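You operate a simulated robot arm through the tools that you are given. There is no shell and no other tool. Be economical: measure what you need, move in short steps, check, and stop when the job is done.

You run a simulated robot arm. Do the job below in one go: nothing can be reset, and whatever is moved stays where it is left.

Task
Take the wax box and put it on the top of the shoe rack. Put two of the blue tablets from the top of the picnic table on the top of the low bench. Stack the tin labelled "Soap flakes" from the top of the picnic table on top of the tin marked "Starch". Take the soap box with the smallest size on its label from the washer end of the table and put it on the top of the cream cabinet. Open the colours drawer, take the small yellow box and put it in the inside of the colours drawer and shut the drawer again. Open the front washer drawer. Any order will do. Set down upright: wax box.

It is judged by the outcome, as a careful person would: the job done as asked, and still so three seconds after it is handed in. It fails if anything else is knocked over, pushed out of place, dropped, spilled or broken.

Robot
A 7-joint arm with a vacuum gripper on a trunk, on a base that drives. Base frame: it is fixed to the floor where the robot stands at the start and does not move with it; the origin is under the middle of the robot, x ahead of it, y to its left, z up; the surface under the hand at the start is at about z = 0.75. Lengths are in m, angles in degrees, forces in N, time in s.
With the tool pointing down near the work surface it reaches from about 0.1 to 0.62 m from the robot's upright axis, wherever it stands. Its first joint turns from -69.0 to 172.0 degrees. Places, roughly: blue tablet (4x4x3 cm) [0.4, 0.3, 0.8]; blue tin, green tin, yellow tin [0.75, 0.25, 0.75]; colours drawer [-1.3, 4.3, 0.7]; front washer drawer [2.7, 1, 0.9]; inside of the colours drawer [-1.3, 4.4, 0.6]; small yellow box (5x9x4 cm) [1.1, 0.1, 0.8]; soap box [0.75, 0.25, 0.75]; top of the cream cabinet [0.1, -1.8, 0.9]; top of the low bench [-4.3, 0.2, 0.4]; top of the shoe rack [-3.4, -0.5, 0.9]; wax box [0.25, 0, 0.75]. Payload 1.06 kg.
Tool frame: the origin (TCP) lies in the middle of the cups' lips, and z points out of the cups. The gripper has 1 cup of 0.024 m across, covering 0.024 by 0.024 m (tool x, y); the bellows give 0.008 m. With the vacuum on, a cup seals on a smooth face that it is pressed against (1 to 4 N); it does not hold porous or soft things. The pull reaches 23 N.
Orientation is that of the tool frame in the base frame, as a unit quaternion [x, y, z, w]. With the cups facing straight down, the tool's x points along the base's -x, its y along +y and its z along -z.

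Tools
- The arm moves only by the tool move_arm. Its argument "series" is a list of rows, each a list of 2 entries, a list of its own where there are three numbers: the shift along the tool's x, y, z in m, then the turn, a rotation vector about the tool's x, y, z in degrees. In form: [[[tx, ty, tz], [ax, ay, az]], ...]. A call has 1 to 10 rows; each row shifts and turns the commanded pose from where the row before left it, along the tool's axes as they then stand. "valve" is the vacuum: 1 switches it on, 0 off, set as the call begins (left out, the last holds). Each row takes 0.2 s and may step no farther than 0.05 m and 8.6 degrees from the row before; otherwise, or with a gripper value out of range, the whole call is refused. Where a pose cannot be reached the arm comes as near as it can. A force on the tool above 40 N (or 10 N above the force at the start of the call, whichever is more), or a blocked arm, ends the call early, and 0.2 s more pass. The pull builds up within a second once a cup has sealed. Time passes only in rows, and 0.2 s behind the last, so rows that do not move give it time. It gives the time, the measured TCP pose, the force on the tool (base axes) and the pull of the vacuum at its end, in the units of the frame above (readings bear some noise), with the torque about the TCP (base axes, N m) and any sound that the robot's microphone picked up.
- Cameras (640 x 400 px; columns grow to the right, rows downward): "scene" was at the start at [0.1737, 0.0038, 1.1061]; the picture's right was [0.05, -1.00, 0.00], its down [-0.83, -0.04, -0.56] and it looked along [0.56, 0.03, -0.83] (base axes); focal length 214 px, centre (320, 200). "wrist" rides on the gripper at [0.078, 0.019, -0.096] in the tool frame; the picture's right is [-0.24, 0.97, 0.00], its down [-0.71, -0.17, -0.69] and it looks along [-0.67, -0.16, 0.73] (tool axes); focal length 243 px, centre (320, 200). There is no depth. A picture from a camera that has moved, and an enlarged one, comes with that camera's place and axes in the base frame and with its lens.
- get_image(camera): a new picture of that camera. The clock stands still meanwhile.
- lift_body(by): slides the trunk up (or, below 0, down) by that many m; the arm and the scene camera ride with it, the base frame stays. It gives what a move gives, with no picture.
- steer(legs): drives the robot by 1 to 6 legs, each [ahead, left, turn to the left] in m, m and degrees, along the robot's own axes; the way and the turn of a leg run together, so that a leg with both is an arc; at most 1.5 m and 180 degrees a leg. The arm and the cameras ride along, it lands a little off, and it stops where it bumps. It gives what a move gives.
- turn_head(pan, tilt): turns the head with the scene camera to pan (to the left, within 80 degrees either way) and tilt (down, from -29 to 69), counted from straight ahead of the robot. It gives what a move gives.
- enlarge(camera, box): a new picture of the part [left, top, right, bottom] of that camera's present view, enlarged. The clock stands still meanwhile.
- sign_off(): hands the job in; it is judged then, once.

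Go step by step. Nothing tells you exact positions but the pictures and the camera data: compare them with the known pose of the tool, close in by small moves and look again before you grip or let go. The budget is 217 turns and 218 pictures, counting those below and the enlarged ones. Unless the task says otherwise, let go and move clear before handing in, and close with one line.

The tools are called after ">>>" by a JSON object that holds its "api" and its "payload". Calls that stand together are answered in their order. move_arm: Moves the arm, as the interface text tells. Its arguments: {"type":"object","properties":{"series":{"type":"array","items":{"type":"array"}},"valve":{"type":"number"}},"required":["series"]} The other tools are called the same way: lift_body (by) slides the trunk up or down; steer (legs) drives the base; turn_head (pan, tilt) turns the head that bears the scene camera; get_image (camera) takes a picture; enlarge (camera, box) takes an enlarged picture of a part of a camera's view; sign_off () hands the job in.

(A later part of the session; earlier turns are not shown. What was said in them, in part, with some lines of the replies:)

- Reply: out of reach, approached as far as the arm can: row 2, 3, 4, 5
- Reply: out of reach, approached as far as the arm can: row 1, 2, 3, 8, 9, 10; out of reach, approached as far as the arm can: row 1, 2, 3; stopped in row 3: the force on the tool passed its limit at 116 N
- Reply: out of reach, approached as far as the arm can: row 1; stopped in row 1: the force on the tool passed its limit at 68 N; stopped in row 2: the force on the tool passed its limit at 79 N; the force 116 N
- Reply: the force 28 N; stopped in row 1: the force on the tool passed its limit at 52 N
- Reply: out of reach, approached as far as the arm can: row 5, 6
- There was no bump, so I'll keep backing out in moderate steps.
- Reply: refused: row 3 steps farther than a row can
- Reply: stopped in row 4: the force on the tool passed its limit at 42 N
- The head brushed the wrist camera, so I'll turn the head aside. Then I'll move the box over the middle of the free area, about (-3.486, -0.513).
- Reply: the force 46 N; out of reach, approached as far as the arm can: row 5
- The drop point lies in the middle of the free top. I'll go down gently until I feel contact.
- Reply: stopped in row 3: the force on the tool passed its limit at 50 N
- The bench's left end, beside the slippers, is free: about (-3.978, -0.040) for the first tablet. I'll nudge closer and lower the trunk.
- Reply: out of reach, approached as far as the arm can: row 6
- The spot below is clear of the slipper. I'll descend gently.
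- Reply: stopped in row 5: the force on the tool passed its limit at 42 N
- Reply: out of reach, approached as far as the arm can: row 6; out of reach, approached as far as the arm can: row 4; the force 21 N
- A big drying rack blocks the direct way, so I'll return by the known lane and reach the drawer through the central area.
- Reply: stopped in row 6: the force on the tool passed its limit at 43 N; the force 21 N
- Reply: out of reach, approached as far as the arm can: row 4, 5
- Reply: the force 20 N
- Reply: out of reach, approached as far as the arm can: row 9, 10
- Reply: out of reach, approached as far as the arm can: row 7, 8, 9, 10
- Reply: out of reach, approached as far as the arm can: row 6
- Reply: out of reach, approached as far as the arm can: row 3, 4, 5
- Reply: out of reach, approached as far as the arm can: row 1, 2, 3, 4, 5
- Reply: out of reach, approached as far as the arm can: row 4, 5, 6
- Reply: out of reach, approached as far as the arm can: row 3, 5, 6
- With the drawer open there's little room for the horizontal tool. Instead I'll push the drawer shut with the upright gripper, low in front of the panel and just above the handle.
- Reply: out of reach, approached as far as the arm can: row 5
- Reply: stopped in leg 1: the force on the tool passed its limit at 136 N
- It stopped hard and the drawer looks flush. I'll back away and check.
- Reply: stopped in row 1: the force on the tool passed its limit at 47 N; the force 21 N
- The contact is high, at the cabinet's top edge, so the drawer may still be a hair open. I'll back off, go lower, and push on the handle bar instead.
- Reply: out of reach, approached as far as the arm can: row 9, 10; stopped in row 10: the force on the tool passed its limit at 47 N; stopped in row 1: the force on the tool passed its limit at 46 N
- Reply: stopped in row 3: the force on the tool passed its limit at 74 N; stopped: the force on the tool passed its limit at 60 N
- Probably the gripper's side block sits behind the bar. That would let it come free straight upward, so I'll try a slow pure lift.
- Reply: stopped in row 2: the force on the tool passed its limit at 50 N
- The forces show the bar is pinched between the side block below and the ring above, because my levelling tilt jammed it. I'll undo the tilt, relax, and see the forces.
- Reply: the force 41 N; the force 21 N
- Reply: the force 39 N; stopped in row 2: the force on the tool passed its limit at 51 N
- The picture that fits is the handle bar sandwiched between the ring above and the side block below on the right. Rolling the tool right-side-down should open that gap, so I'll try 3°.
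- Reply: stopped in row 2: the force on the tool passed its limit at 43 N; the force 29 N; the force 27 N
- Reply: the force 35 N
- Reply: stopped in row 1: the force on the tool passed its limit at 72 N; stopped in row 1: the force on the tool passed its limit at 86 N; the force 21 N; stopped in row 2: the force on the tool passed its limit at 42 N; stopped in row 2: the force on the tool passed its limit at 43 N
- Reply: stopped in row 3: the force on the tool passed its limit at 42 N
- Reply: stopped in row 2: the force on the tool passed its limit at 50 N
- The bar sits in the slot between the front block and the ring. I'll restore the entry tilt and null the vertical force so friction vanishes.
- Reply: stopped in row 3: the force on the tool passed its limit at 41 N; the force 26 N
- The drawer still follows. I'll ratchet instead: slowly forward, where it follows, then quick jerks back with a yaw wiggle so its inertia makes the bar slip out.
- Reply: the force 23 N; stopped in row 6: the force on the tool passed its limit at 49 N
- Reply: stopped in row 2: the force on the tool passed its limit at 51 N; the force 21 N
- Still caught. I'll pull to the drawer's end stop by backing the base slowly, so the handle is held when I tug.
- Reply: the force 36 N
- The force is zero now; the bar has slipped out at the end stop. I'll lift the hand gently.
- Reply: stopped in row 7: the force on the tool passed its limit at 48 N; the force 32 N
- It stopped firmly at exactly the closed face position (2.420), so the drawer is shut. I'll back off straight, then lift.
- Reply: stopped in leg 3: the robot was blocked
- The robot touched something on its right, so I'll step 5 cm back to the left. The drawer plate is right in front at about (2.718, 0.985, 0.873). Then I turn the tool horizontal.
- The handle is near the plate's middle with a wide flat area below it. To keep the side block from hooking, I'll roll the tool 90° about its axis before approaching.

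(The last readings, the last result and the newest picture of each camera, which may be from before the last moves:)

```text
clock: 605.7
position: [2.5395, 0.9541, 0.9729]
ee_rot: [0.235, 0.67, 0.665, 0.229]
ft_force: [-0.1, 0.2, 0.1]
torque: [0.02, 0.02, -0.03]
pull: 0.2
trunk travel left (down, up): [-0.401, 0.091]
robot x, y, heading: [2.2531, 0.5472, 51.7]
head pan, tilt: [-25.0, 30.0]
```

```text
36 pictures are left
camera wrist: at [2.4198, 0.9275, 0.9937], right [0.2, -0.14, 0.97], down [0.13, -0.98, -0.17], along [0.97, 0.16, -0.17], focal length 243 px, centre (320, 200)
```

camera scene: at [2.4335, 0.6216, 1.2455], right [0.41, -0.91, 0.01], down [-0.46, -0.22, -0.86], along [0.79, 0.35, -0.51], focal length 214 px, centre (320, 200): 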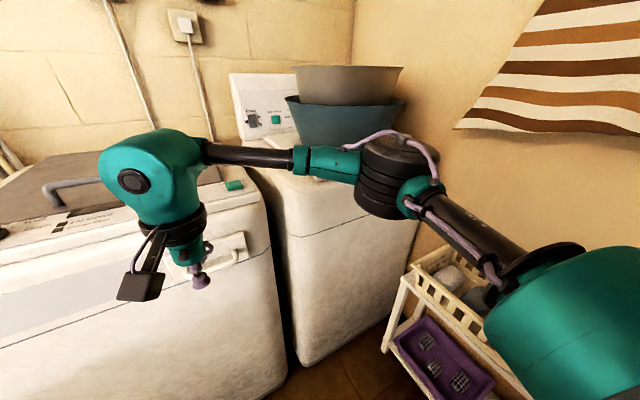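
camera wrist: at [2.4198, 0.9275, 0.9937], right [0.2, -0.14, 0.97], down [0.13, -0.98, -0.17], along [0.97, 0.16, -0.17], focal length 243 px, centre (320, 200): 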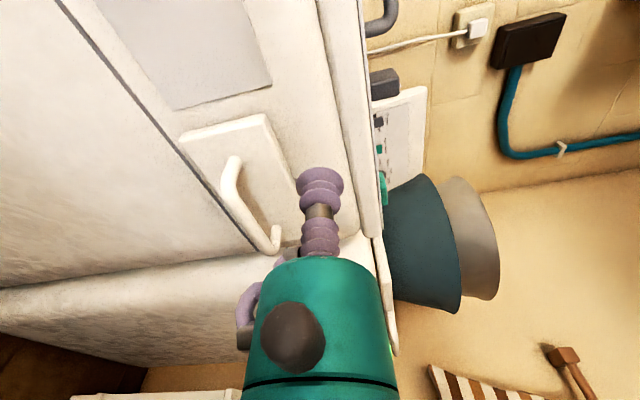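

The roll worked, and now both the camera and block are at the sides. The target below the handle is about n'=1.478, z=0.865. I'll shift right and down and check.

>>> {"api": "move_arm", "payload": {"series": [[[-0.0325, -0.036, 0], [0, 0, 0]], [[-0.0325, -0.036, 0], [0, 0, 0]], [[0, -0.036, 0], [0, 0, 0]]]}}

>>> {"api": "get_image", "payload": {"camera": "wrist"}}

```text
clock: 606.5
position: [2.5918, 0.9119, 0.863]
ee_rot: [0.237, 0.672, 0.663, 0.23]
ft_force: [-0.2, 0.0, 0.0]
torque: [-0.01, 0.01, -0.01]
pull: 0.0
trunk travel left (down, up): [-0.401, 0.091]
robot x, y, heading: [2.2561, 0.5439, 52.0]
head pan, tilt: [-25.0, 30.0]
```

```text
35 pictures are left
camera wrist: at [2.4717, 0.8871, 0.8836], right [0.2, -0.14, 0.97], down [0.12, -0.98, -0.16], along [0.97, 0.15, -0.17], focal length 243 px, centre (320, 200)
```

wrist: 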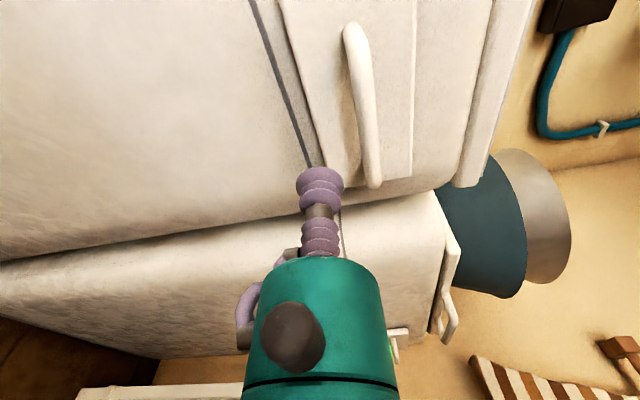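

The landing point is slightly low, so I'll raise it 7 mm and advance gently with the vacuum on.

>>> {"api": "move_arm", "payload": {"series": [[[0, 0.0075, 0.02], [0, 0, 0]], [[0, 0, 0.03], [0, 0, 0]], [[0, 0, 0.02], [0, 0, 0]], [[0, 0, 0.008], [0, 0, 0]]], "valve": 1}}

>>> {"api": "get_image", "payload": {"camera": "wrist"}}

```text
clock: 607.5
position: [2.6283, 0.9777, 0.8813]
ee_rot: [0.236, 0.672, 0.663, 0.231]
ft_force: [-1.8, -4.9, 0.3]
torque: [0.02, -0.02, 0.09]
pull: 0.0
out of reach, approached as far as the arm can: row 2, 3
trunk travel left (down, up): [-0.401, 0.091]
robot x, y, heading: [2.2528, 0.5431, 51.9]
head pan, tilt: [-25.0, 30.0]
```

```text
34 pictures are left
camera wrist: at [2.5074, 0.9527, 0.9014], right [0.2, -0.14, 0.97], down [0.12, -0.98, -0.16], along [0.97, 0.15, -0.17], focal length 243 px, centre (320, 200)
```

wrist: 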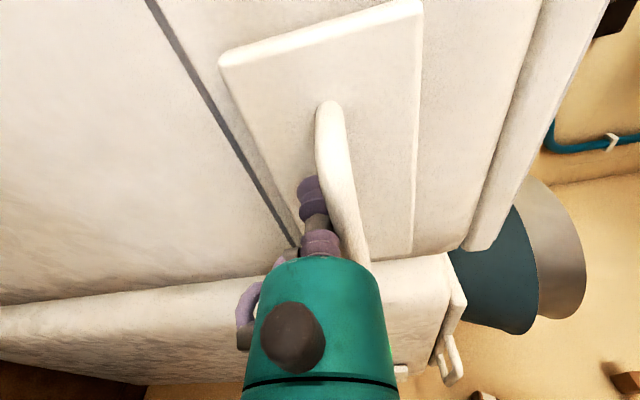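

Reach ran out and the cup drifted against the handle. I'll back off, move the base 8 cm closer, and retry.

>>> {"api": "move_arm", "payload": {"series": [[[0, 0, -0.02], [0, 0, 0]], [[0, 0, -0.03], [0, 0, 0]], [[0, -0.011, -0.04], [0, 0, 0]]], "valve": 0}}

>>> {"api": "steer", "payload": {"legs": [[0.09, 0, 0]]}}

>>> {"api": "get_image", "payload": {"camera": "wrist"}}

```text
clock: 608.3
position: [2.5739, 0.9064, 0.8706]
ee_rot: [0.235, 0.671, 0.665, 0.229]
ft_force: [-0.3, 0.2, -0.4]
torque: [0.02, 0.01, -0.02]
pull: 0.1
trunk travel left (down, up): [-0.401, 0.091]
robot x, y, heading: [2.257, 0.5444, 51.9]
head pan, tilt: [-25.0, 30.0]
```

```text
clock: 609.4
position: [2.6185, 0.9684, 0.8766]
ee_rot: [0.232, 0.668, 0.668, 0.232]
ft_force: [0.0, 0.7, -0.4]
torque: [0.0, -0.02, 0.02]
pull: 0.0
trunk travel left (down, up): [-0.401, 0.091]
robot x, y, heading: [2.3124, 0.6124, 52.0]
head pan, tilt: [-25.0, 30.0]
```

```text
33 pictures are left
camera wrist: at [2.4982, 0.9434, 0.8945], right [0.18, -0.15, 0.97], down [0.13, -0.98, -0.17], along [0.97, 0.16, -0.16], focal length 243 px, centre (320, 200)
```

wrist: 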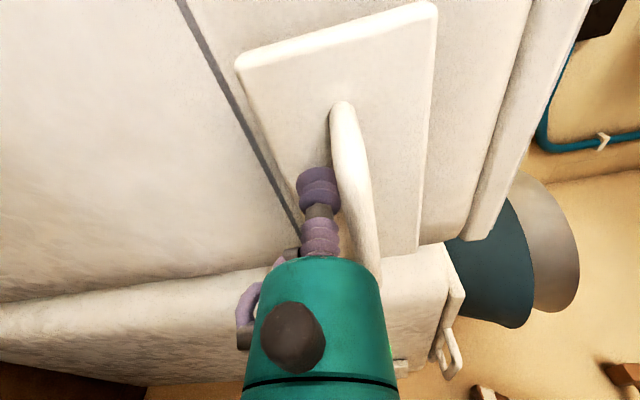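

The cup needs to be 8 mm lower to clear the bar. I'll lower it and advance in fine steps.

>>> {"api": "move_arm", "payload": {"series": [[[0, -0.008, 0], [0, 0, 0]], [[0, 0, 0.015], [0, 0, 0]], [[0, 0, 0.012], [0, 0, 0]], [[0, 0, 0.008], [0, 0, 0]], [[0, 0, 0.006], [0, 0, 0]], [[0, 0, 0.005], [0, 0, 0]], [[0, 0, 0.005], [0, 0, 0]]], "valve": 1}}

>>> {"api": "get_image", "payload": {"camera": "wrist"}}

```text
clock: 610.4
position: [2.6346, 0.9914, 0.8683]
ee_rot: [0.231, 0.67, 0.667, 0.231]
ft_force: [-9.1, -15.9, 9.8]
torque: [-0.1, 0.02, 0.2]
pull: 23.2
trunk travel left (down, up): [-0.401, 0.091]
robot x, y, heading: [2.3101, 0.6139, 52.0]
head pan, tilt: [-25.0, 30.0]
stopped in row 5: the force on the tool passed its limit at 46 N (the readings are from after the stop); the commanded pose is now the measured one
```

```text
32 pictures are left
camera wrist: at [2.5145, 0.9647, 0.8868], right [0.19, -0.14, 0.97], down [0.13, -0.98, -0.17], along [0.97, 0.16, -0.17], focal length 243 px, centre (320, 200)
```

wrist: 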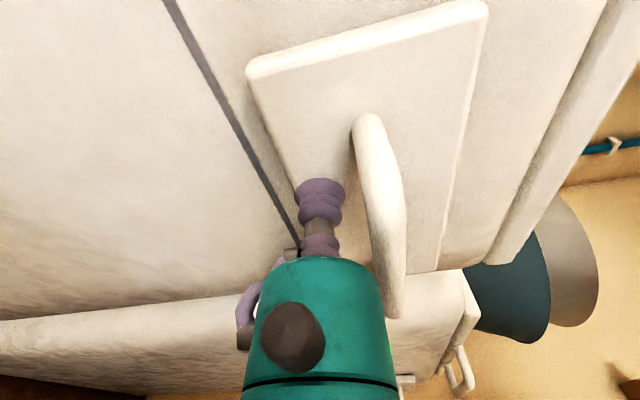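

Sealed on the drawer plate. I'll pull slowly.

>>> {"api": "move_arm", "payload": {"series": [[[0, 0, -0.005], [0, 0, 0]], [[0, 0, -0.008], [0, 0, 0]], [[0, 0, -0.01], [0, 0, 0]], [[0, 0, -0.01], [0, 0, 0]], [[0, 0, -0.01], [0, 0, 0]]]}}

>>> {"api": "get_image", "payload": {"camera": "wrist"}}

```text
clock: 611.6
position: [2.6101, 0.9581, 0.8654]
ee_rot: [0.233, 0.67, 0.666, 0.231]
ft_force: [5.9, -4.4, 7.3]
torque: [-0.03, 0.03, 0.14]
pull: 23.1
trunk travel left (down, up): [-0.401, 0.091]
robot x, y, heading: [2.313, 0.6117, 51.8]
head pan, tilt: [-25.0, 30.0]
```

```text
31 pictures are left
camera wrist: at [2.4896, 0.9317, 0.8846], right [0.19, -0.14, 0.97], down [0.13, -0.98, -0.17], along [0.97, 0.16, -0.17], focal length 243 px, centre (320, 200)
```

wrist: 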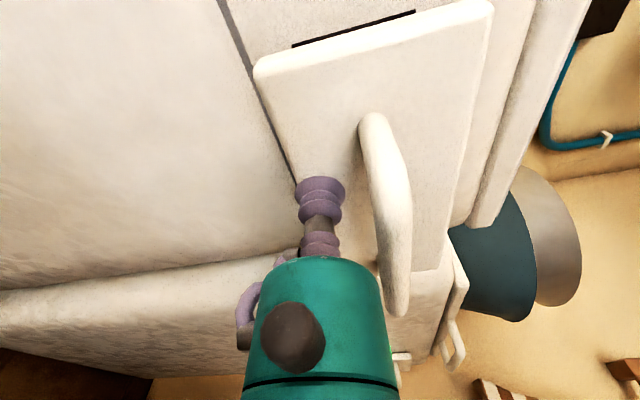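

It opens. I'll pull further by backing the base.

>>> {"api": "steer", "payload": {"legs": [[-0.05, -0.002, 0]]}}

>>> {"api": "steer", "payload": {"legs": [[-0.04, -0.002, 0]]}}

>>> {"api": "get_image", "payload": {"camera": "wrist"}}

```text
clock: 612.5
position: [2.5818, 0.9189, 0.8657]
ee_rot: [0.233, 0.67, 0.666, 0.232]
ft_force: [0.3, 0.4, 0.3]
torque: [-0.01, 0.03, 0.01]
pull: 0.0
trunk travel left (down, up): [-0.401, 0.091]
robot x, y, heading: [2.2828, 0.5713, 51.8]
head pan, tilt: [-25.0, 30.0]
```

```text
clock: 613.4
position: [2.5645, 0.8949, 0.8623]
ee_rot: [0.233, 0.674, 0.663, 0.229]
ft_force: [0.1, -0.1, 0.0]
torque: [0.0, 0.01, -0.01]
pull: 0.0
trunk travel left (down, up): [-0.401, 0.091]
robot x, y, heading: [2.2552, 0.5392, 52.0]
head pan, tilt: [-25.0, 30.0]
```

```text
30 pictures are left
camera wrist: at [2.4438, 0.8696, 0.8811], right [0.2, -0.13, 0.97], down [0.13, -0.98, -0.16], along [0.97, 0.16, -0.17], focal length 243 px, centre (320, 200)
```

wrist: 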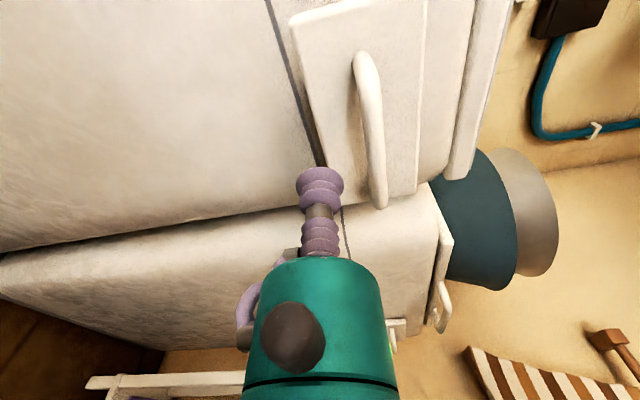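

The seal broke with the base's jerk, but the drawer is partly open. I'll reattach and pull with the arm only.

>>> {"api": "steer", "payload": {"legs": [[0.045, 0, 0]]}}

>>> {"api": "move_arm", "payload": {"series": [[[0, 0.006, 0.01], [0, 0, 0]], [[0, 0, 0.012], [0, 0, 0]], [[0, 0, 0.008], [0, 0, 0]], [[0, 0, 0.006], [0, 0, 0]], [[0, 0, 0.005], [0, 0, 0]], [[0, 0, 0.005], [0, 0, 0]], [[0, 0, 0.005], [0, 0, 0]]], "valve": 1}}

>>> {"api": "get_image", "payload": {"camera": "wrist"}}

```text
clock: 614.3
position: [2.5895, 0.9254, 0.8641]
ee_rot: [0.232, 0.671, 0.665, 0.23]
ft_force: [0.1, -0.2, 0.0]
torque: [0.01, -0.02, 0.03]
pull: 0.1
trunk travel left (down, up): [-0.401, 0.091]
robot x, y, heading: [2.2844, 0.5777, 51.7]
head pan, tilt: [-25.0, 30.0]
```

```text
clock: 615.9
position: [2.6205, 0.9646, 0.8724]
ee_rot: [0.233, 0.67, 0.666, 0.231]
ft_force: [2.5, -1.3, -0.8]
torque: [0.02, -0.1, 0.16]
pull: 23.2
trunk travel left (down, up): [-0.401, 0.091]
robot x, y, heading: [2.2889, 0.5791, 51.8]
head pan, tilt: [-25.0, 30.0]
```

```text
29 pictures are left
camera wrist: at [2.4992, 0.9383, 0.8903], right [0.19, -0.14, 0.97], down [0.13, -0.98, -0.17], along [0.97, 0.16, -0.17], focal length 243 px, centre (320, 200)
```

wrist: 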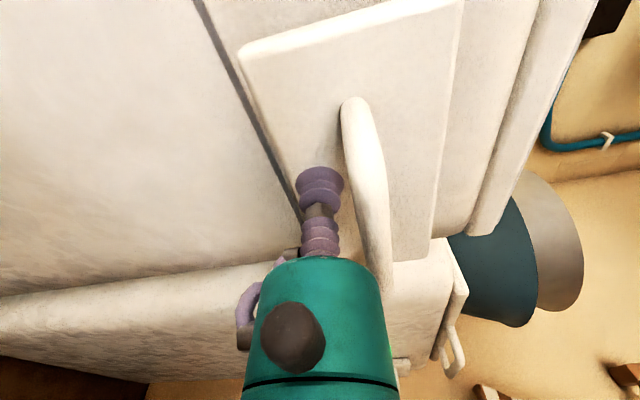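

Sealed again. I'll pull by arm in small steps.

>>> {"api": "move_arm", "payload": {"series": [[[0, 0, -0.006], [0, 0, 0]], [[0, 0, -0.007], [0, 0, 0]], [[0, 0, -0.007], [0, 0, 0]], [[0, 0, -0.007], [0, 0, 0]], [[0, 0, -0.007], [0, 0, 0]], [[0, 0, -0.007], [0, 0, 0]], [[0, 0, -0.007], [0, 0, 0]], [[0, 0, -0.007], [0, 0, 0]], [[0, 0, -0.007], [0, 0, 0]], [[0, 0, -0.007], [0, 0, 0]]]}}

>>> {"api": "get_image", "payload": {"camera": "wrist"}}

```text
clock: 618.1
position: [2.5778, 0.9105, 0.8705]
ee_rot: [0.233, 0.671, 0.665, 0.231]
ft_force: [8.8, -5.1, -2.8]
torque: [0.07, -0.01, 0.16]
pull: 23.1
trunk travel left (down, up): [-0.401, 0.091]
robot x, y, heading: [2.2859, 0.5757, 51.6]
head pan, tilt: [-25.0, 30.0]
```

```text
28 pictures are left
camera wrist: at [2.4574, 0.8838, 0.8895], right [0.19, -0.14, 0.97], down [0.13, -0.98, -0.17], along [0.97, 0.16, -0.17], focal length 243 px, centre (320, 200)
```

wrist: 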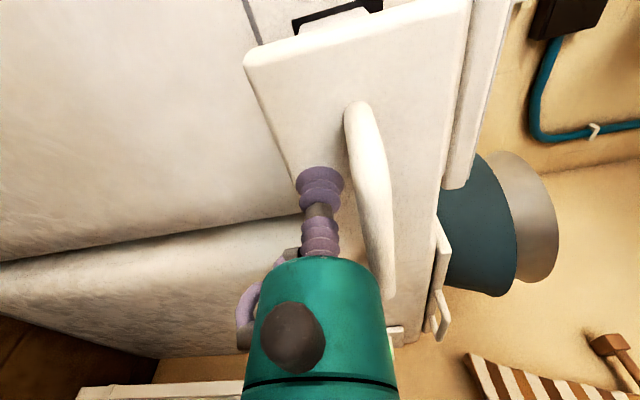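

It's about 10 cm open. I'll pull a bit further, easing right.

>>> {"api": "move_arm", "payload": {"series": [[[-0.003, 0, -0.005], [0, 0, 0]], [[-0.001, 0, -0.007], [0, 0, 0]], [[-0.001, 0, -0.007], [0, 0, 0]], [[0, 0, -0.007], [0, 0, 0]], [[0, 0, -0.007], [0, 0, 0]], [[0, 0, -0.007], [0, 0, 0]], [[0, 0, -0.007], [0, 0, 0]]]}}

>>> {"api": "get_image", "payload": {"camera": "wrist"}}

```text
clock: 619.7
position: [2.5564, 0.885, 0.8799]
ee_rot: [0.233, 0.672, 0.664, 0.231]
ft_force: [-0.2, -0.3, -0.7]
torque: [0.02, -0.01, 0.01]
pull: 0.1
out of reach, approached as far as the arm can: row 5, 6, 7
trunk travel left (down, up): [-0.401, 0.091]
robot x, y, heading: [2.2871, 0.5779, 52.0]
head pan, tilt: [-25.0, 30.0]
```

```text
27 pictures are left
camera wrist: at [2.4363, 0.8591, 0.8987], right [0.19, -0.14, 0.97], down [0.13, -0.98, -0.16], along [0.97, 0.16, -0.17], focal length 243 px, centre (320, 200)
```

wrist: 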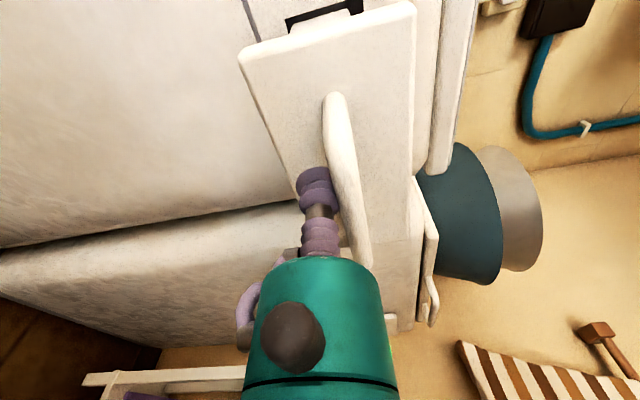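

The drawer is about 12 cm open. I'll do one more pull for a fuller opening: back off, move the base back 9 cm, reattach and pull.

>>> {"api": "move_arm", "payload": {"series": [[[0, 0, -0.02], [0, 0, 0]], [[0, -0.009, -0.01], [0, 0, 0]]], "valve": 0}}

>>> {"api": "steer", "payload": {"legs": [[-0.1, 0, 0]]}}

>>> {"api": "move_arm", "payload": {"series": [[[0, 0, 0.03], [0, 0, 0]], [[0, 0, 0.03], [0, 0, 0]], [[0, 0, 0.03], [0, 0, 0]], [[0, 0, 0.02], [0, 0, 0]]], "valve": 1}}

>>> {"api": "get_image", "payload": {"camera": "wrist"}}

```text
clock: 620.3
position: [2.5558, 0.8863, 0.8755]
ee_rot: [0.233, 0.671, 0.665, 0.231]
ft_force: [-0.5, -0.3, 0.2]
torque: [-0.03, 0.01, -0.01]
pull: 0.1
out of reach, approached as far as the arm can: row 1, 2
trunk travel left (down, up): [-0.401, 0.091]
robot x, y, heading: [2.286, 0.5789, 51.7]
head pan, tilt: [-25.0, 30.0]
```

```text
clock: 621.4
position: [2.5297, 0.8607, 0.8696]
ee_rot: [0.233, 0.678, 0.659, 0.226]
ft_force: [-0.3, 0.2, 0.1]
torque: [-0.01, 0.03, -0.03]
pull: 0.0
trunk travel left (down, up): [-0.401, 0.091]
robot x, y, heading: [2.2567, 0.5383, 52.1]
head pan, tilt: [-25.0, 30.0]
stopped in leg 1: the robot was blocked; the commanded pose is now the measured one
```

```text
clock: 622.4
position: [2.6003, 0.9472, 0.8661]
ee_rot: [0.232, 0.68, 0.658, 0.225]
ft_force: [-7.0, 3.7, -3.8]
torque: [0.11, 0.02, -0.05]
pull: 22.5
trunk travel left (down, up): [-0.401, 0.091]
robot x, y, heading: [2.2519, 0.538, 52.0]
head pan, tilt: [-25.0, 30.0]
```

```text
26 pictures are left
camera wrist: at [2.4795, 0.9198, 0.8865], right [0.2, -0.12, 0.97], down [0.14, -0.98, -0.15], along [0.97, 0.16, -0.18], focal length 243 px, centre (320, 200)
```

wrist: 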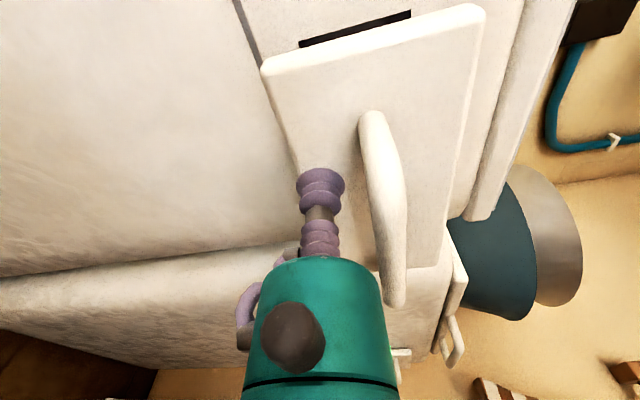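

Sealed again, and the arm now has more travel. I'll pull in small steps, easing right.

>>> {"api": "move_arm", "payload": {"series": [[[-0.001, 0, -0.006], [0, 0, 0]], [[-0.001, 0, -0.007], [0, 0, 0]], [[-0.001, 0, -0.007], [0, 0, 0]], [[-0.001, 0, -0.007], [0, 0, 0]], [[-0.001, 0, -0.007], [0, 0, 0]], [[-0.001, 0, -0.007], [0, 0, 0]], [[-0.001, 0, -0.007], [0, 0, 0]], [[-0.001, 0, -0.007], [0, 0, 0]], [[-0.001, 0, -0.007], [0, 0, 0]], [[0, 0, -0.007], [0, 0, 0]]]}}

>>> {"api": "move_arm", "payload": {"series": [[[0, 0, -0.007], [0, 0, 0]], [[0, 0, -0.007], [0, 0, 0]], [[0, 0, -0.007], [0, 0, 0]], [[0, 0, -0.006], [0, 0, 0]], [[0, 0, -0.006], [0, 0, 0]]]}}

>>> {"api": "get_image", "payload": {"camera": "wrist"}}

```text
clock: 624.6
position: [2.5624, 0.8865, 0.8692]
ee_rot: [0.234, 0.678, 0.658, 0.228]
ft_force: [0.4, 1.1, -0.3]
torque: [0.03, -0.04, 0.01]
pull: 0.1
trunk travel left (down, up): [-0.401, 0.091]
robot x, y, heading: [2.2554, 0.5365, 52.1]
head pan, tilt: [-25.0, 30.0]
```

```text
clock: 625.8
position: [2.5431, 0.8613, 0.8685]
ee_rot: [0.234, 0.678, 0.659, 0.226]
ft_force: [-0.4, -0.3, 0.9]
torque: [0.0, -0.03, 0.03]
pull: 0.1
trunk travel left (down, up): [-0.401, 0.091]
robot x, y, heading: [2.2568, 0.5382, 52.2]
head pan, tilt: [-25.0, 30.0]
```

```text
25 pictures are left
camera wrist: at [2.4224, 0.8353, 0.8895], right [0.2, -0.12, 0.97], down [0.13, -0.98, -0.15], along [0.97, 0.16, -0.18], focal length 243 px, centre (320, 200)
```

wrist: 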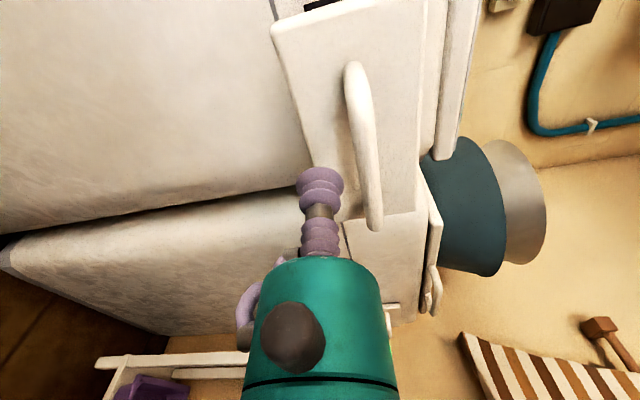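

The seal slipped on the way. I'll reattach gently and pull straight with no sideways shift.

>>> {"api": "move_arm", "payload": {"series": [[[0.004, 0, 0.02], [0, 0, 0]], [[0, 0, 0.012], [0, 0, 0]], [[0, 0, 0.008], [0, 0, 0]], [[0, 0, 0.006], [0, 0, 0]], [[0, 0, 0.006], [0, 0, 0]], [[0, 0, 0.005], [0, 0, 0]], [[0, 0, 0], [0, 0, 0]]]}}

>>> {"api": "move_arm", "payload": {"series": [[[0, 0, -0.004], [0, 0, 0]], [[0, 0, -0.005], [0, 0, 0]], [[0, 0, -0.006], [0, 0, 0]], [[0, 0, -0.006], [0, 0, 0]], [[0, 0, -0.006], [0, 0, 0]], [[0, 0, -0.006], [0, 0, 0]], [[0, 0, -0.006], [0, 0, 0]], [[0, 0, -0.006], [0, 0, 0]]]}}

>>> {"api": "get_image", "payload": {"camera": "wrist"}}

```text
clock: 627.4
position: [2.5752, 0.9088, 0.866]
ee_rot: [0.234, 0.677, 0.659, 0.227]
ft_force: [2.7, -1.4, 10.3]
torque: [0.0, 0.03, 0.13]
pull: 22.7
trunk travel left (down, up): [-0.401, 0.091]
robot x, y, heading: [2.2536, 0.5363, 52.3]
head pan, tilt: [-25.0, 30.0]
```

```text
clock: 629.2
position: [2.5481, 0.8743, 0.868]
ee_rot: [0.234, 0.679, 0.658, 0.227]
ft_force: [-0.2, -0.4, 0.1]
torque: [-0.01, 0.03, 0.0]
pull: 0.0
trunk travel left (down, up): [-0.401, 0.091]
robot x, y, heading: [2.2537, 0.5377, 52.0]
head pan, tilt: [-25.0, 30.0]
```

```text
24 pictures are left
camera wrist: at [2.4283, 0.8479, 0.889], right [0.2, -0.12, 0.97], down [0.13, -0.98, -0.15], along [0.97, 0.16, -0.18], focal length 243 px, centre (320, 200)
```

wrist: 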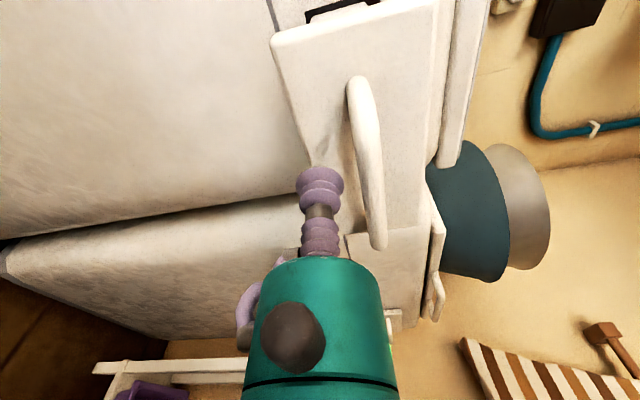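

It comes off each time at the same spot, which suggests the drawer is at its full travel (about 11–12 cm open). I'll slide away to the left and restore the tool to pointing down.

>>> {"api": "steer", "payload": {"legs": [[0, 0.6, 0]]}}

>>> {"api": "move_arm", "payload": {"series": [[[0, 0.02, 0.02], [0, 0, -8.5]], [[0, 0.02, 0.02], [0, 0, -8.5]], [[0, 0.02, 0], [0, 0, -8.5]], [[0, 0, 0], [0, 0, -8.5]], [[0, 0, 0], [0, 0, -8.5]], [[0, 0, 0], [0, 0, -8.5]], [[0, 0, 0], [0, 0, -8.5]], [[0, 0, 0], [0, 0, -8.5]], [[0, 0, 0], [0, 0, -8.5]], [[0, 0, 0], [0, 0, -8.5]]], "valve": 0}}

>>> {"api": "move_arm", "payload": {"series": [[[0, 0, 0], [0, 0, -5]], [[0, 0, 0], [0, 8.5, 0]], [[0, 0, 0], [0, 8.5, 0]], [[0, 0, 0], [0, 8.5, 0]], [[0, 0, 0], [0, 8.5, 0]], [[0, 0, 0], [0, 8.5, 0]], [[0, 0, 0], [0, 8.5, 0]], [[0, 0, 0], [0, 8.5, 0]], [[0, 0, 0], [0, 8.5, 0]], [[0, 0, 0], [0, 8.5, 0]]]}}

>>> {"api": "get_image", "payload": {"camera": "scene"}}

```text
clock: 631.3
position: [2.4749, 0.9263, 0.8723]
ee_rot: [0.231, 0.677, 0.664, 0.218]
ft_force: [0.5, -0.4, -0.1]
torque: [-0.04, 0.02, 0.0]
pull: 0.1
trunk travel left (down, up): [-0.401, 0.091]
robot x, y, heading: [2.1855, 0.5944, 53.2]
head pan, tilt: [-25.0, 30.0]
stopped in leg 1: the robot was blocked; the commanded pose is now the measured one
```

```text
clock: 633.5
position: [2.494, 0.9622, 0.9289]
ee_rot: [-0.288, 0.654, 0.343, 0.61]
ft_force: [-0.2, -0.7, 0.1]
torque: [0.06, 0.01, 0.0]
pull: 0.0
trunk travel left (down, up): [-0.401, 0.091]
robot x, y, heading: [2.1814, 0.5955, 53.2]
head pan, tilt: [-25.0, 30.0]
```

```text
clock: 635.7
position: [2.4924, 0.9631, 0.9296]
ee_rot: [-0.444, 0.89, 0.054, 0.091]
ft_force: [0.4, 0.4, 0.1]
torque: [0.01, 0.0, 0.01]
pull: 0.0
trunk travel left (down, up): [-0.401, 0.091]
robot x, y, heading: [2.1799, 0.5947, 53.4]
head pan, tilt: [-25.0, 30.0]
```

```text
23 pictures are left
camera scene: at [2.3275, 0.6981, 1.2455], right [0.47, -0.88, -0.01], down [-0.46, -0.24, -0.86], along [0.75, 0.41, -0.51], focal length 214 px, centre (320, 200)
```

scene: 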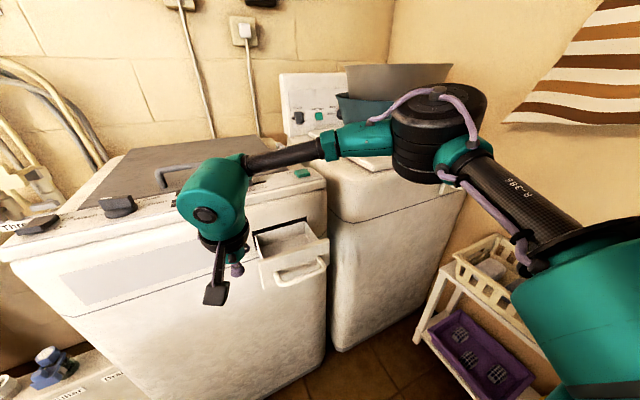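

The washer drawer is clearly open. The base is touching the washer behind me, so I'll ease forward a little and then go left out of the lane.

>>> {"api": "move_arm", "payload": {"series": [[[0.02, 0, -0.02], [0, 8, 0]], [[0.02, 0, -0.02], [0, 4, 0]], [[0.02, 0, 0], [0, 0, 0]]]}}

>>> {"api": "steer", "payload": {"legs": [[0.06, 0, -1.5], [0, 0.6, 0]]}}

```text
clock: 636.5
position: [2.4535, 0.9112, 0.9619]
ee_rot: [-0.446, 0.895, 0.007, -0.001]
ft_force: [-0.1, -0.5, -0.4]
torque: [0.0, 0.01, 0.0]
pull: 0.1
trunk travel left (down, up): [-0.401, 0.091]
robot x, y, heading: [2.1817, 0.596, 53.1]
head pan, tilt: [-25.0, 30.0]
```

```text
clock: 642.9
position: [2.004, 1.3334, 0.9654]
ee_rot: [-0.433, 0.901, 0.003, 0.007]
ft_force: [-0.2, 0.5, 0.1]
torque: [0.0, 0.01, -0.01]
pull: 0.0
trunk travel left (down, up): [-0.401, 0.091]
robot x, y, heading: [1.7386, 1.0208, 51.4]
head pan, tilt: [-25.0, 30.0]
```

Now to the soap box. I'll go round to the table end in the same stance as before.

>>> {"api": "steer", "payload": {"legs": [[0, 0.5, 0], [-0.38, 0.14, 0], [0, 0, -177], [0.2, 0.25, 0]]}}

>>> {"api": "turn_head", "payload": {"pan": 0, "tilt": 50}}

>>> {"api": "get_image", "payload": {"camera": "scene"}}

```text
clock: 659.5
position: [0.8233, 0.5103, 0.9655]
ee_rot: [0.897, 0.441, -0.007, 0.003]
ft_force: [0.1, -0.2, 0.0]
torque: [0.03, 0.01, 0.01]
pull: 0.0
trunk travel left (down, up): [-0.401, 0.091]
robot x, y, heading: [1.0804, 0.8226, -127.4]
head pan, tilt: [-25.0, 30.0]
```

```text
clock: 660.4
position: [0.8225, 0.5103, 0.9653]
ee_rot: [0.898, 0.441, -0.007, 0.003]
ft_force: [-0.8, 0.9, 0.1]
torque: [0.03, -0.02, 0.01]
pull: 0.1
trunk travel left (down, up): [-0.401, 0.091]
robot x, y, heading: [1.0823, 0.8247, -127.5]
head pan, tilt: [0.0, 50.0]
```

```text
22 pictures are left
camera scene: at [0.9922, 0.7046, 1.2183], right [-0.79, 0.61, 0.0], down [0.47, 0.61, -0.64], along [-0.39, -0.51, -0.77], focal length 214 px, centre (320, 200)
```

scene: 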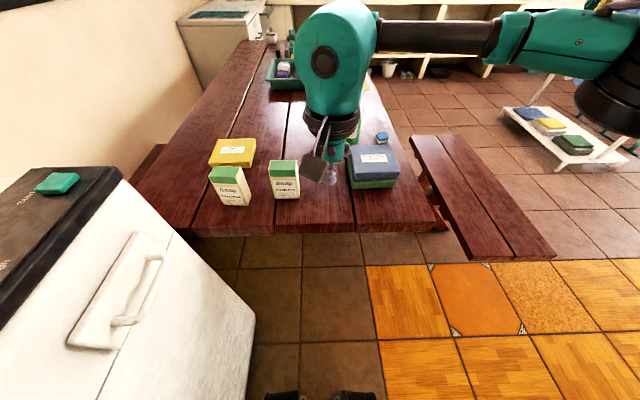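

The 5-washes box's top is centred near (0.817, 0.323) at z≈0.86. I'll close in and move over it.

>>> {"api": "steer", "payload": {"legs": [[0.17, 0, 0]]}}

>>> {"api": "move_arm", "payload": {"series": [[[0.006, 0.036, 0], [0, 0.9, 0]], [[0.006, 0.036, 0], [0, 0, 0]], [[0.006, 0.036, 0.01], [0, 0, 0]]]}}

>>> {"api": "get_image", "payload": {"camera": "wrist"}}

```text
clock: 661.9
position: [0.7246, 0.3776, 0.9644]
ee_rot: [0.897, 0.443, -0.006, 0.003]
ft_force: [0.7, -0.8, -0.4]
torque: [0.02, -0.03, 0.0]
pull: 0.0
trunk travel left (down, up): [-0.401, 0.091]
robot x, y, heading: [0.9802, 0.6924, -127.4]
head pan, tilt: [0.0, 50.0]
```

```text
clock: 662.7
position: [0.8229, 0.3257, 0.9574]
ee_rot: [0.897, 0.443, -0.001, 0.0]
ft_force: [-0.2, -0.2, 0.7]
torque: [0.01, -0.03, 0.01]
pull: 0.1
trunk travel left (down, up): [-0.401, 0.091]
robot x, y, heading: [0.9823, 0.6912, -127.3]
head pan, tilt: [0.0, 50.0]
```

```text
21 pictures are left
camera wrist: at [0.885, 0.3765, 1.0538], right [0.63, -0.78, 0.0], down [-0.57, -0.46, 0.69], along [-0.53, -0.43, -0.73], focal length 243 px, centre (320, 200)
```

wrist: 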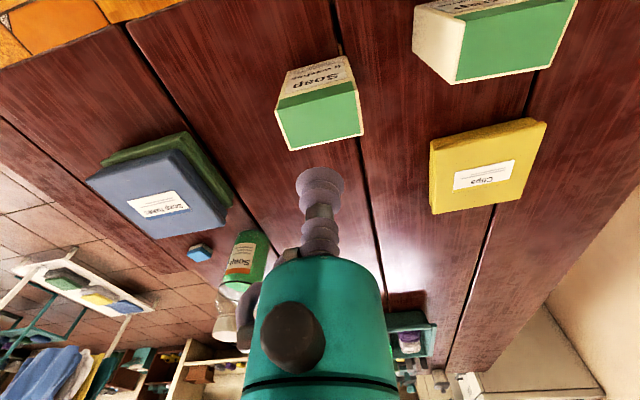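

It's centred under the cup. I'll descend with the vacuum on.

>>> {"api": "move_arm", "payload": {"series": [[[-0.003, 0, 0.04], [0, 0, 0]], [[0, 0, 0.02], [0, 0, 0]], [[0, 0, 0.008], [0, 0, 0]], [[0, 0, 0.006], [0, 0, 0]], [[0, 0, 0.005], [0, 0, 0]], [[0, 0, 0.004], [0, 0, 0]], [[0, 0, 0.004], [0, 0, 0]], [[0, 0, 0.004], [0, 0, 0]], [[0, 0, 0.003], [0, 0, 0]], [[0, 0, 0.003], [0, 0, 0]]], "valve": 1}}

```text
clock: 664.9
position: [0.819, 0.3241, 0.8588]
ee_rot: [0.897, 0.442, 0.0, 0.0]
ft_force: [0.7, 1.4, 10.4]
torque: [-0.05, 0.03, -0.06]
pull: 22.8
trunk travel left (down, up): [-0.401, 0.091]
robot x, y, heading: [0.9843, 0.6914, -127.2]
head pan, tilt: [0.0, 50.0]
```

Sealed. I'll lift it high, back away from the table and drive round the bench towards the cream cabinet.

>>> {"api": "move_arm", "payload": {"series": [[[0, 0, -0.01], [0, 0, 0]], [[0, 0, -0.03], [0, 0, 0]], [[0, 0, -0.045], [0, 0, 0]], [[0, 0, -0.045], [0, 0, 0]], [[0, 0, -0.045], [0, 0, 0]], [[0, 0, -0.045], [0, 0, 0]]]}}

>>> {"api": "steer", "payload": {"legs": [[-0.17, 0, 0], [0, -1.35, 0], [1.3, 0, 0]]}}

>>> {"api": "get_image", "payload": {"camera": "wrist"}}

```text
clock: 666.3
position: [0.8185, 0.3231, 1.0822]
ee_rot: [0.897, 0.442, 0.0, -0.001]
ft_force: [0.5, 0.3, -0.8]
torque: [-0.01, 0.0, 0.0]
pull: 0.1
trunk travel left (down, up): [-0.401, 0.091]
robot x, y, heading: [0.9837, 0.6892, -127.5]
head pan, tilt: [0.0, 50.0]
```

```text
clock: 685.6
position: [-0.9238, 0.2178, 1.0807]
ee_rot: [0.892, 0.452, 0.0, 0.0]
ft_force: [-0.2, -0.1, 0.2]
torque: [-0.02, 0.01, 0.02]
pull: 0.0
trunk travel left (down, up): [-0.401, 0.091]
robot x, y, heading: [-0.7683, 0.5946, -125.9]
head pan, tilt: [0.0, 50.0]
```

```text
20 pictures are left
camera wrist: at [-0.8621, 0.2709, 1.1752], right [0.65, -0.76, 0.0], down [-0.56, -0.47, 0.68], along [-0.52, -0.44, -0.73], focal length 243 px, centre (320, 200)
```

wrist: 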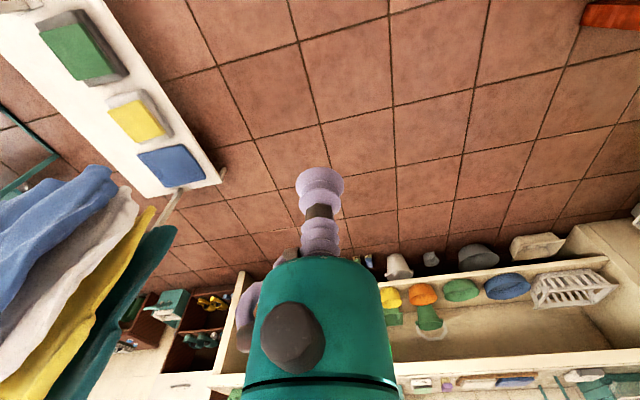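

The box came off during the lift, so I must go back for it. I'll reverse the path.

>>> {"api": "steer", "payload": {"legs": [[-1.3, 0, 0], [0, 1.32, 0]]}}

>>> {"api": "get_image", "payload": {"camera": "scene"}}

```text
clock: 703.5
position: [0.9211, 0.5144, 1.081]
ee_rot: [0.89, 0.457, 0.0, -0.001]
ft_force: [0.3, -0.3, -0.6]
torque: [0.0, 0.0, -0.02]
pull: 0.1
trunk travel left (down, up): [-0.401, 0.091]
robot x, y, heading: [1.0739, 0.8927, -125.2]
head pan, tilt: [0.0, 50.0]
```

```text
19 pictures are left
camera scene: at [0.9881, 0.7663, 1.2183], right [-0.82, 0.58, 0.0], down [0.44, 0.63, -0.64], along [-0.37, -0.52, -0.77], focal length 214 px, centre (320, 200)
```

scene: 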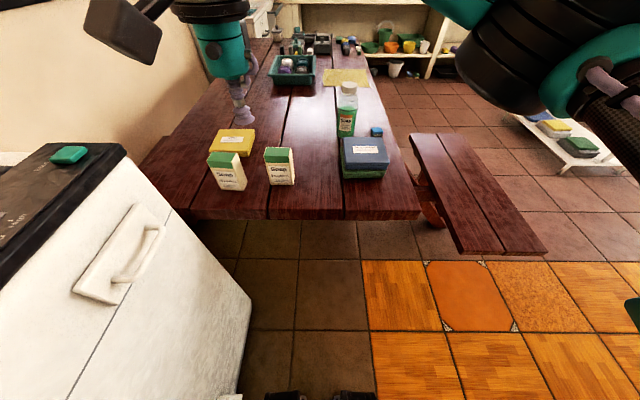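

The box is still standing in place; the seal just slipped at once. I'll return over it, verify, and this time lift very slowly.

>>> {"api": "steer", "payload": {"legs": [[0.218, 0.041, 0]]}}

>>> {"api": "move_arm", "payload": {"series": [[[-0.001, -0.014, 0.04], [0, 0, 0]], [[0, 0, 0.045], [0, 0, 0]], [[0, 0, 0.04], [0, 0, 0]]], "valve": 0}}

>>> {"api": "get_image", "payload": {"camera": "wrist"}}

```text
clock: 705.2
position: [0.8307, 0.3136, 1.081]
ee_rot: [0.888, 0.459, 0.0, 0.0]
ft_force: [0.3, 0.1, 0.2]
torque: [0.02, 0.01, -0.03]
pull: 0.0
trunk travel left (down, up): [-0.401, 0.091]
robot x, y, heading: [0.9813, 0.6953, -125.2]
head pan, tilt: [0.0, 50.0]
```

```text
clock: 706.0
position: [0.8176, 0.3226, 0.9558]
ee_rot: [0.889, 0.458, 0.0, 0.0]
ft_force: [0.2, -0.5, 0.1]
torque: [-0.03, -0.04, 0.0]
pull: 0.0
trunk travel left (down, up): [-0.401, 0.091]
robot x, y, heading: [0.9816, 0.6891, -125.0]
head pan, tilt: [0.0, 50.0]
```

```text
18 pictures are left
camera wrist: at [0.8784, 0.3763, 1.0502], right [0.66, -0.76, 0.0], down [-0.55, -0.48, 0.68], along [-0.52, -0.45, -0.73], focal length 243 px, centre (320, 200)
```

wrist: 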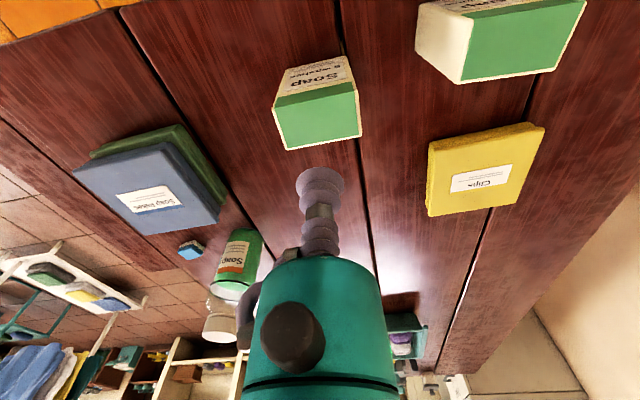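

Slight recentre, descend, then a very slow lift within the next call.

>>> {"api": "move_arm", "payload": {"series": [[[-0.008, -0.002, 0.04], [0, 0, 0]], [[0, 0, 0.03], [0, 0, 0]], [[0, 0, 0.012], [0, 0, 0]], [[0, 0, 0.005], [0, 0, 0]], [[0, 0, 0.004], [0, 0, 0]], [[0, 0, 0.003], [0, 0, 0]], [[0, 0, 0.003], [0, 0, 0]], [[0, 0, 0.002], [0, 0, 0]], [[0, 0, 0], [0, 0, 0]], [[0, 0, 0], [0, 0, 0]]], "valve": 1}}

>>> {"api": "move_arm", "payload": {"series": [[[0, 0, -0.001], [0, 0, 0]], [[0, 0, -0.001], [0, 0, 0]], [[0, 0, -0.002], [0, 0, 0]], [[0, 0, -0.002], [0, 0, 0]], [[0, 0, -0.003], [0, 0, 0]], [[0, 0, -0.003], [0, 0, 0]], [[0, 0, -0.004], [0, 0, 0]], [[0, 0, -0.005], [0, 0, 0]]]}}

```text
clock: 708.2
position: [0.8124, 0.3173, 0.8571]
ee_rot: [0.888, 0.459, 0.0, 0.0]
ft_force: [2.7, -0.3, 16.0]
torque: [0.03, 0.01, 0.04]
pull: 23.1
trunk travel left (down, up): [-0.401, 0.091]
robot x, y, heading: [0.9801, 0.69, -125.3]
head pan, tilt: [0.0, 50.0]
```

```text
clock: 710.0
position: [0.8124, 0.3173, 0.8774]
ee_rot: [0.889, 0.458, -0.001, 0.0]
ft_force: [1.4, -0.8, -2.5]
torque: [-0.03, -0.03, -0.02]
pull: 22.3
trunk travel left (down, up): [-0.401, 0.091]
robot x, y, heading: [0.9829, 0.6889, -125.4]
head pan, tilt: [0.0, 50.0]
```

Held now, at a light 2.5 N load. I'll lift moderately and check the grip before driving.

>>> {"api": "move_arm", "payload": {"series": [[[0, 0, -0.01], [0, 0, 0]], [[0, 0, -0.02], [0, 0, 0]], [[0, 0, -0.025], [0, 0, 0]], [[0, 0, -0.03], [0, 0, 0]], [[0, 0, -0.03], [0, 0, 0]], [[0, 0, -0.03], [0, 0, 0]], [[0, 0, -0.03], [0, 0, 0]], [[0, 0, -0.02], [0, 0, 0]]]}}

>>> {"api": "steer", "payload": {"legs": [[-0.17, 0, 0], [0, -1.35, 0]]}}

```text
clock: 711.8
position: [0.812, 0.3186, 1.073]
ee_rot: [0.889, 0.459, 0.0, -0.001]
ft_force: [0.4, 0.7, -1.9]
torque: [-0.01, 0.01, -0.02]
pull: 23.1
trunk travel left (down, up): [-0.401, 0.091]
robot x, y, heading: [0.9802, 0.6891, -125.2]
head pan, tilt: [0.0, 50.0]
```

```text
clock: 725.1
position: [-0.2095, 1.2557, 1.0724]
ee_rot: [0.893, 0.45, 0.0, -0.001]
ft_force: [-0.3, -0.1, -1.6]
torque: [0.01, 0.0, 0.01]
pull: 22.8
trunk travel left (down, up): [-0.401, 0.091]
robot x, y, heading: [-0.031, 1.6234, -126.1]
head pan, tilt: [0.0, 50.0]
```

Still held. I'll drive down past the bench, turn towards the cabinet and look.

>>> {"api": "steer", "payload": {"legs": [[1.25, 0, 0], [1.2, 0, 0], [0, 0, 88], [0.95, 0, 0]]}}

>>> {"api": "turn_head", "payload": {"pan": -15, "tilt": 30}}

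>>> {"api": "get_image", "payload": {"camera": "scene"}}

```text
clock: 745.4
position: [-0.2818, -1.0791, 1.0733]
ee_rot: [0.302, 0.953, 0.0, 0.001]
ft_force: [-1.0, -0.1, -2.6]
torque: [0.04, 0.03, -0.01]
pull: 23.0
trunk travel left (down, up): [-0.401, 0.091]
robot x, y, heading: [-0.6536, -0.9153, -34.9]
head pan, tilt: [0.0, 50.0]
```

```text
clock: 746.2
position: [-0.2813, -1.0797, 1.0732]
ee_rot: [0.302, 0.953, 0.0, -0.001]
ft_force: [0.0, -0.2, -2.2]
torque: [0.03, -0.01, -0.04]
pull: 22.5
trunk travel left (down, up): [-0.401, 0.091]
robot x, y, heading: [-0.6547, -0.9141, -34.9]
head pan, tilt: [-15.0, 30.0]
```

```text
17 pictures are left
camera scene: at [-0.5347, -1.0223, 1.2477], right [-0.76, -0.64, 0.0], down [-0.32, 0.38, -0.87], along [0.56, -0.66, -0.5], focal length 214 px, centre (320, 200)
```

scene: 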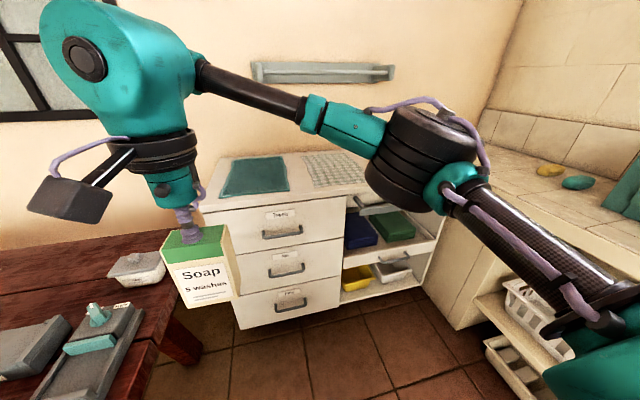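

The cabinet's top (z≈0.80) has a bare strip between the teal mat and the grid sheet, at about (0.14, -1.655). I'll drive up to it.

>>> {"api": "steer", "payload": {"legs": [[0.598, -0.109, -3]]}}

>>> {"api": "turn_head", "payload": {"pan": -12, "tilt": 45}}

>>> {"api": "get_image", "payload": {"camera": "scene"}}

>>> {"api": "get_image", "payload": {"camera": "wrist"}}

```text
clock: 749.6
position: [0.1304, -1.5297, 1.0731]
ee_rot: [0.319, 0.948, 0.0, 0.0]
ft_force: [-0.7, -0.2, -1.8]
torque: [0.01, -0.02, -0.01]
pull: 23.4
trunk travel left (down, up): [-0.401, 0.091]
robot x, y, heading: [-0.2386, -1.3471, -36.8]
head pan, tilt: [-15.0, 30.0]
```

```text
clock: 750.4
position: [0.1289, -1.53, 1.074]
ee_rot: [0.319, 0.948, 0.0, 0.001]
ft_force: [0.0, 0.4, -1.7]
torque: [0.0, -0.01, 0.0]
pull: 23.3
trunk travel left (down, up): [-0.401, 0.091]
robot x, y, heading: [-0.2378, -1.3485, -36.7]
head pan, tilt: [-12.0, 45.0]
```

```text
16 pictures are left
camera scene: at [-0.1237, -1.4538, 1.2252], right [-0.75, -0.66, 0.0], down [-0.46, 0.53, -0.71], along [0.46, -0.53, -0.71], focal length 214 px, centre (320, 200)
```

scene: 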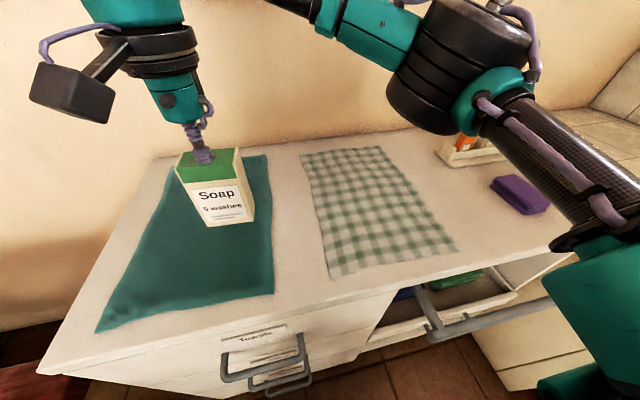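

```text
15 pictures are left
camera wrist: at [0.0784, -1.4663, 1.1686], right [0.77, 0.63, 0.0], down [0.46, -0.56, 0.68], along [0.43, -0.53, -0.73], focal length 243 px, centre (320, 200)
```

wrist: 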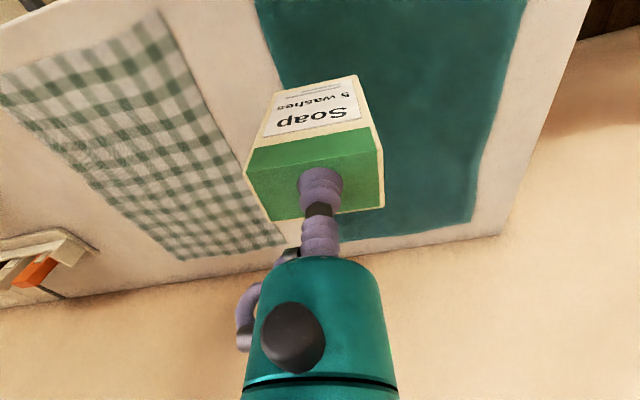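

There's a bare gap about 12 cm wide between the cloths at about (0.149, -1.679). I'll move over it and lower most of the way.

>>> {"api": "move_arm", "payload": {"series": [[[-0.0265, -0.0267, 0], [0, 0, 0]], [[-0.0265, -0.0267, 0], [0, 0, 0]], [[-0.0265, -0.0267, 0], [0, 0, 0]], [[-0.0265, -0.0267, 0], [0, 0, 0]], [[0, 0, 0.03], [0, 0, 0]], [[0, 0, 0.03], [0, 0, 0]], [[0, 0, 0.03], [0, 0, 0]]]}}

>>> {"api": "get_image", "payload": {"camera": "scene"}}

```text
clock: 752.0
position: [0.1487, -1.6786, 0.9784]
ee_rot: [0.319, 0.948, 0.001, 0.0]
ft_force: [-0.4, 0.5, -2.8]
torque: [0.0, 0.04, -0.01]
pull: 23.2
trunk travel left (down, up): [-0.401, 0.091]
robot x, y, heading: [-0.2364, -1.3477, -37.1]
head pan, tilt: [-12.0, 45.0]
```

```text
14 pictures are left
camera scene: at [-0.1236, -1.4539, 1.2251], right [-0.75, -0.66, 0.0], down [-0.46, 0.53, -0.71], along [0.46, -0.53, -0.71], focal length 214 px, centre (320, 200)
```

scene: 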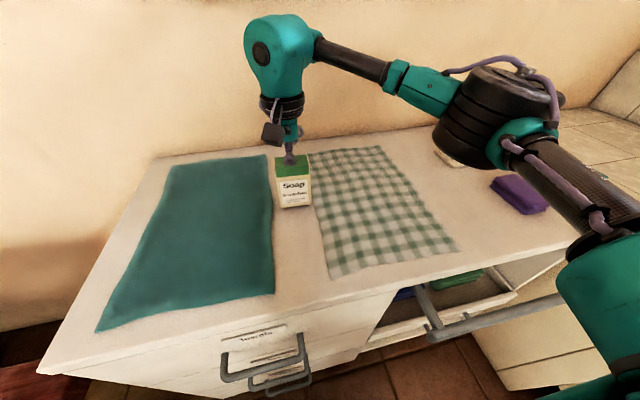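

It's right over the gap. I'll descend gently to contact.

>>> {"api": "move_arm", "payload": {"series": [[[0, 0, 0.012], [0, 0, 0]], [[0, 0, 0.01], [0, 0, 0]], [[0, 0, 0.008], [0, 0, 0]], [[0, 0, 0.006], [0, 0, 0]], [[0, 0, 0.006], [0, 0, 0]], [[0, 0, 0.005], [0, 0, 0]], [[0, 0, 0.005], [0, 0, 0]], [[0, 0, 0.005], [0, 0, 0]], [[0, 0, 0.005], [0, 0, 0]]]}}

```text
clock: 752.8
position: [0.1493, -1.6781, 0.9616]
ee_rot: [0.319, 0.948, 0.003, 0.006]
ft_force: [-6.1, -1.5, 18.3]
torque: [-0.01, -0.02, 0.01]
pull: 23.0
trunk travel left (down, up): [-0.401, 0.091]
robot x, y, heading: [-0.24, -1.3485, -37.2]
head pan, tilt: [-12.0, 45.0]
stopped in row 4: the force on the tool passed its limit at 46 N (the readings are from after the stop); the commanded pose is now the measured one
```

Contact, and it's squarely in the gap. I'll release, lift and check.

>>> {"api": "move_arm", "payload": {"series": [[[0, 0, -0.001], [0, 0, 0]], [[0, 0, 0], [0, 0, 0]], [[0, 0, 0], [0, 0, 0]], [[0, 0, 0], [0, 0, 0]], [[0, 0, -0.008], [0, 0, 0]], [[0, 0, -0.03], [0, 0, 0]], [[0, 0, -0.04], [0, 0, 0]], [[0, 0, -0.04], [0, 0, 0]]], "valve": 0}}

>>> {"api": "get_image", "payload": {"camera": "scene"}}

```text
clock: 754.6
position: [0.1482, -1.679, 1.0779]
ee_rot: [0.321, 0.947, 0.002, 0.005]
ft_force: [-0.6, 0.0, -0.1]
torque: [0.02, 0.0, -0.04]
pull: 0.0
trunk travel left (down, up): [-0.401, 0.091]
robot x, y, heading: [-0.2356, -1.3509, -36.9]
head pan, tilt: [-12.0, 45.0]
```

```text
13 pictures are left
camera scene: at [-0.124, -1.4536, 1.2252], right [-0.75, -0.66, 0.0], down [-0.46, 0.53, -0.71], along [0.46, -0.53, -0.71], focal length 214 px, centre (320, 200)
```

scene: 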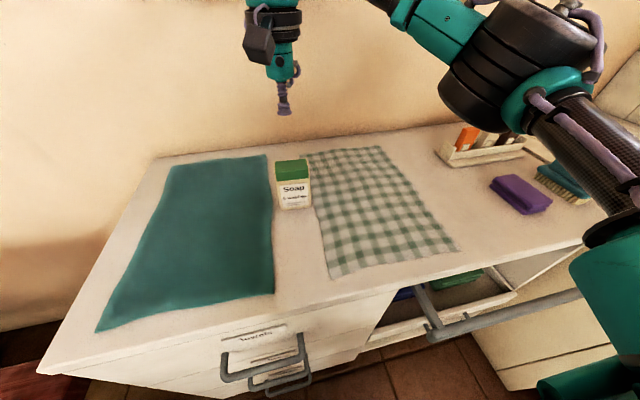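

The soap box stands on the cabinet top. I'll move clear and hand in.

>>> {"api": "steer", "payload": {"legs": [[-0.4, 0, 0]]}}

>>> {"api": "sign_off", "payload": {}}

```text
clock: 757.1
position: [-0.167, -1.4414, 1.0784]
ee_rot: [0.318, 0.948, 0.002, 0.003]
ft_force: [0.4, 0.5, -0.5]
torque: [0.01, -0.02, 0.02]
pull: 0.0
trunk travel left (down, up): [-0.401, 0.091]
robot x, y, heading: [-0.5568, -1.1119, -37.0]
head pan, tilt: [-12.0, 45.0]
```

```text
The job is handed in.
```

All six parts of the job are done and handed in; the least certain is the front washer drawer, open about 11–12 cm, where it seemed to reach its stop, and the base touched something unseen three times while I worked there.
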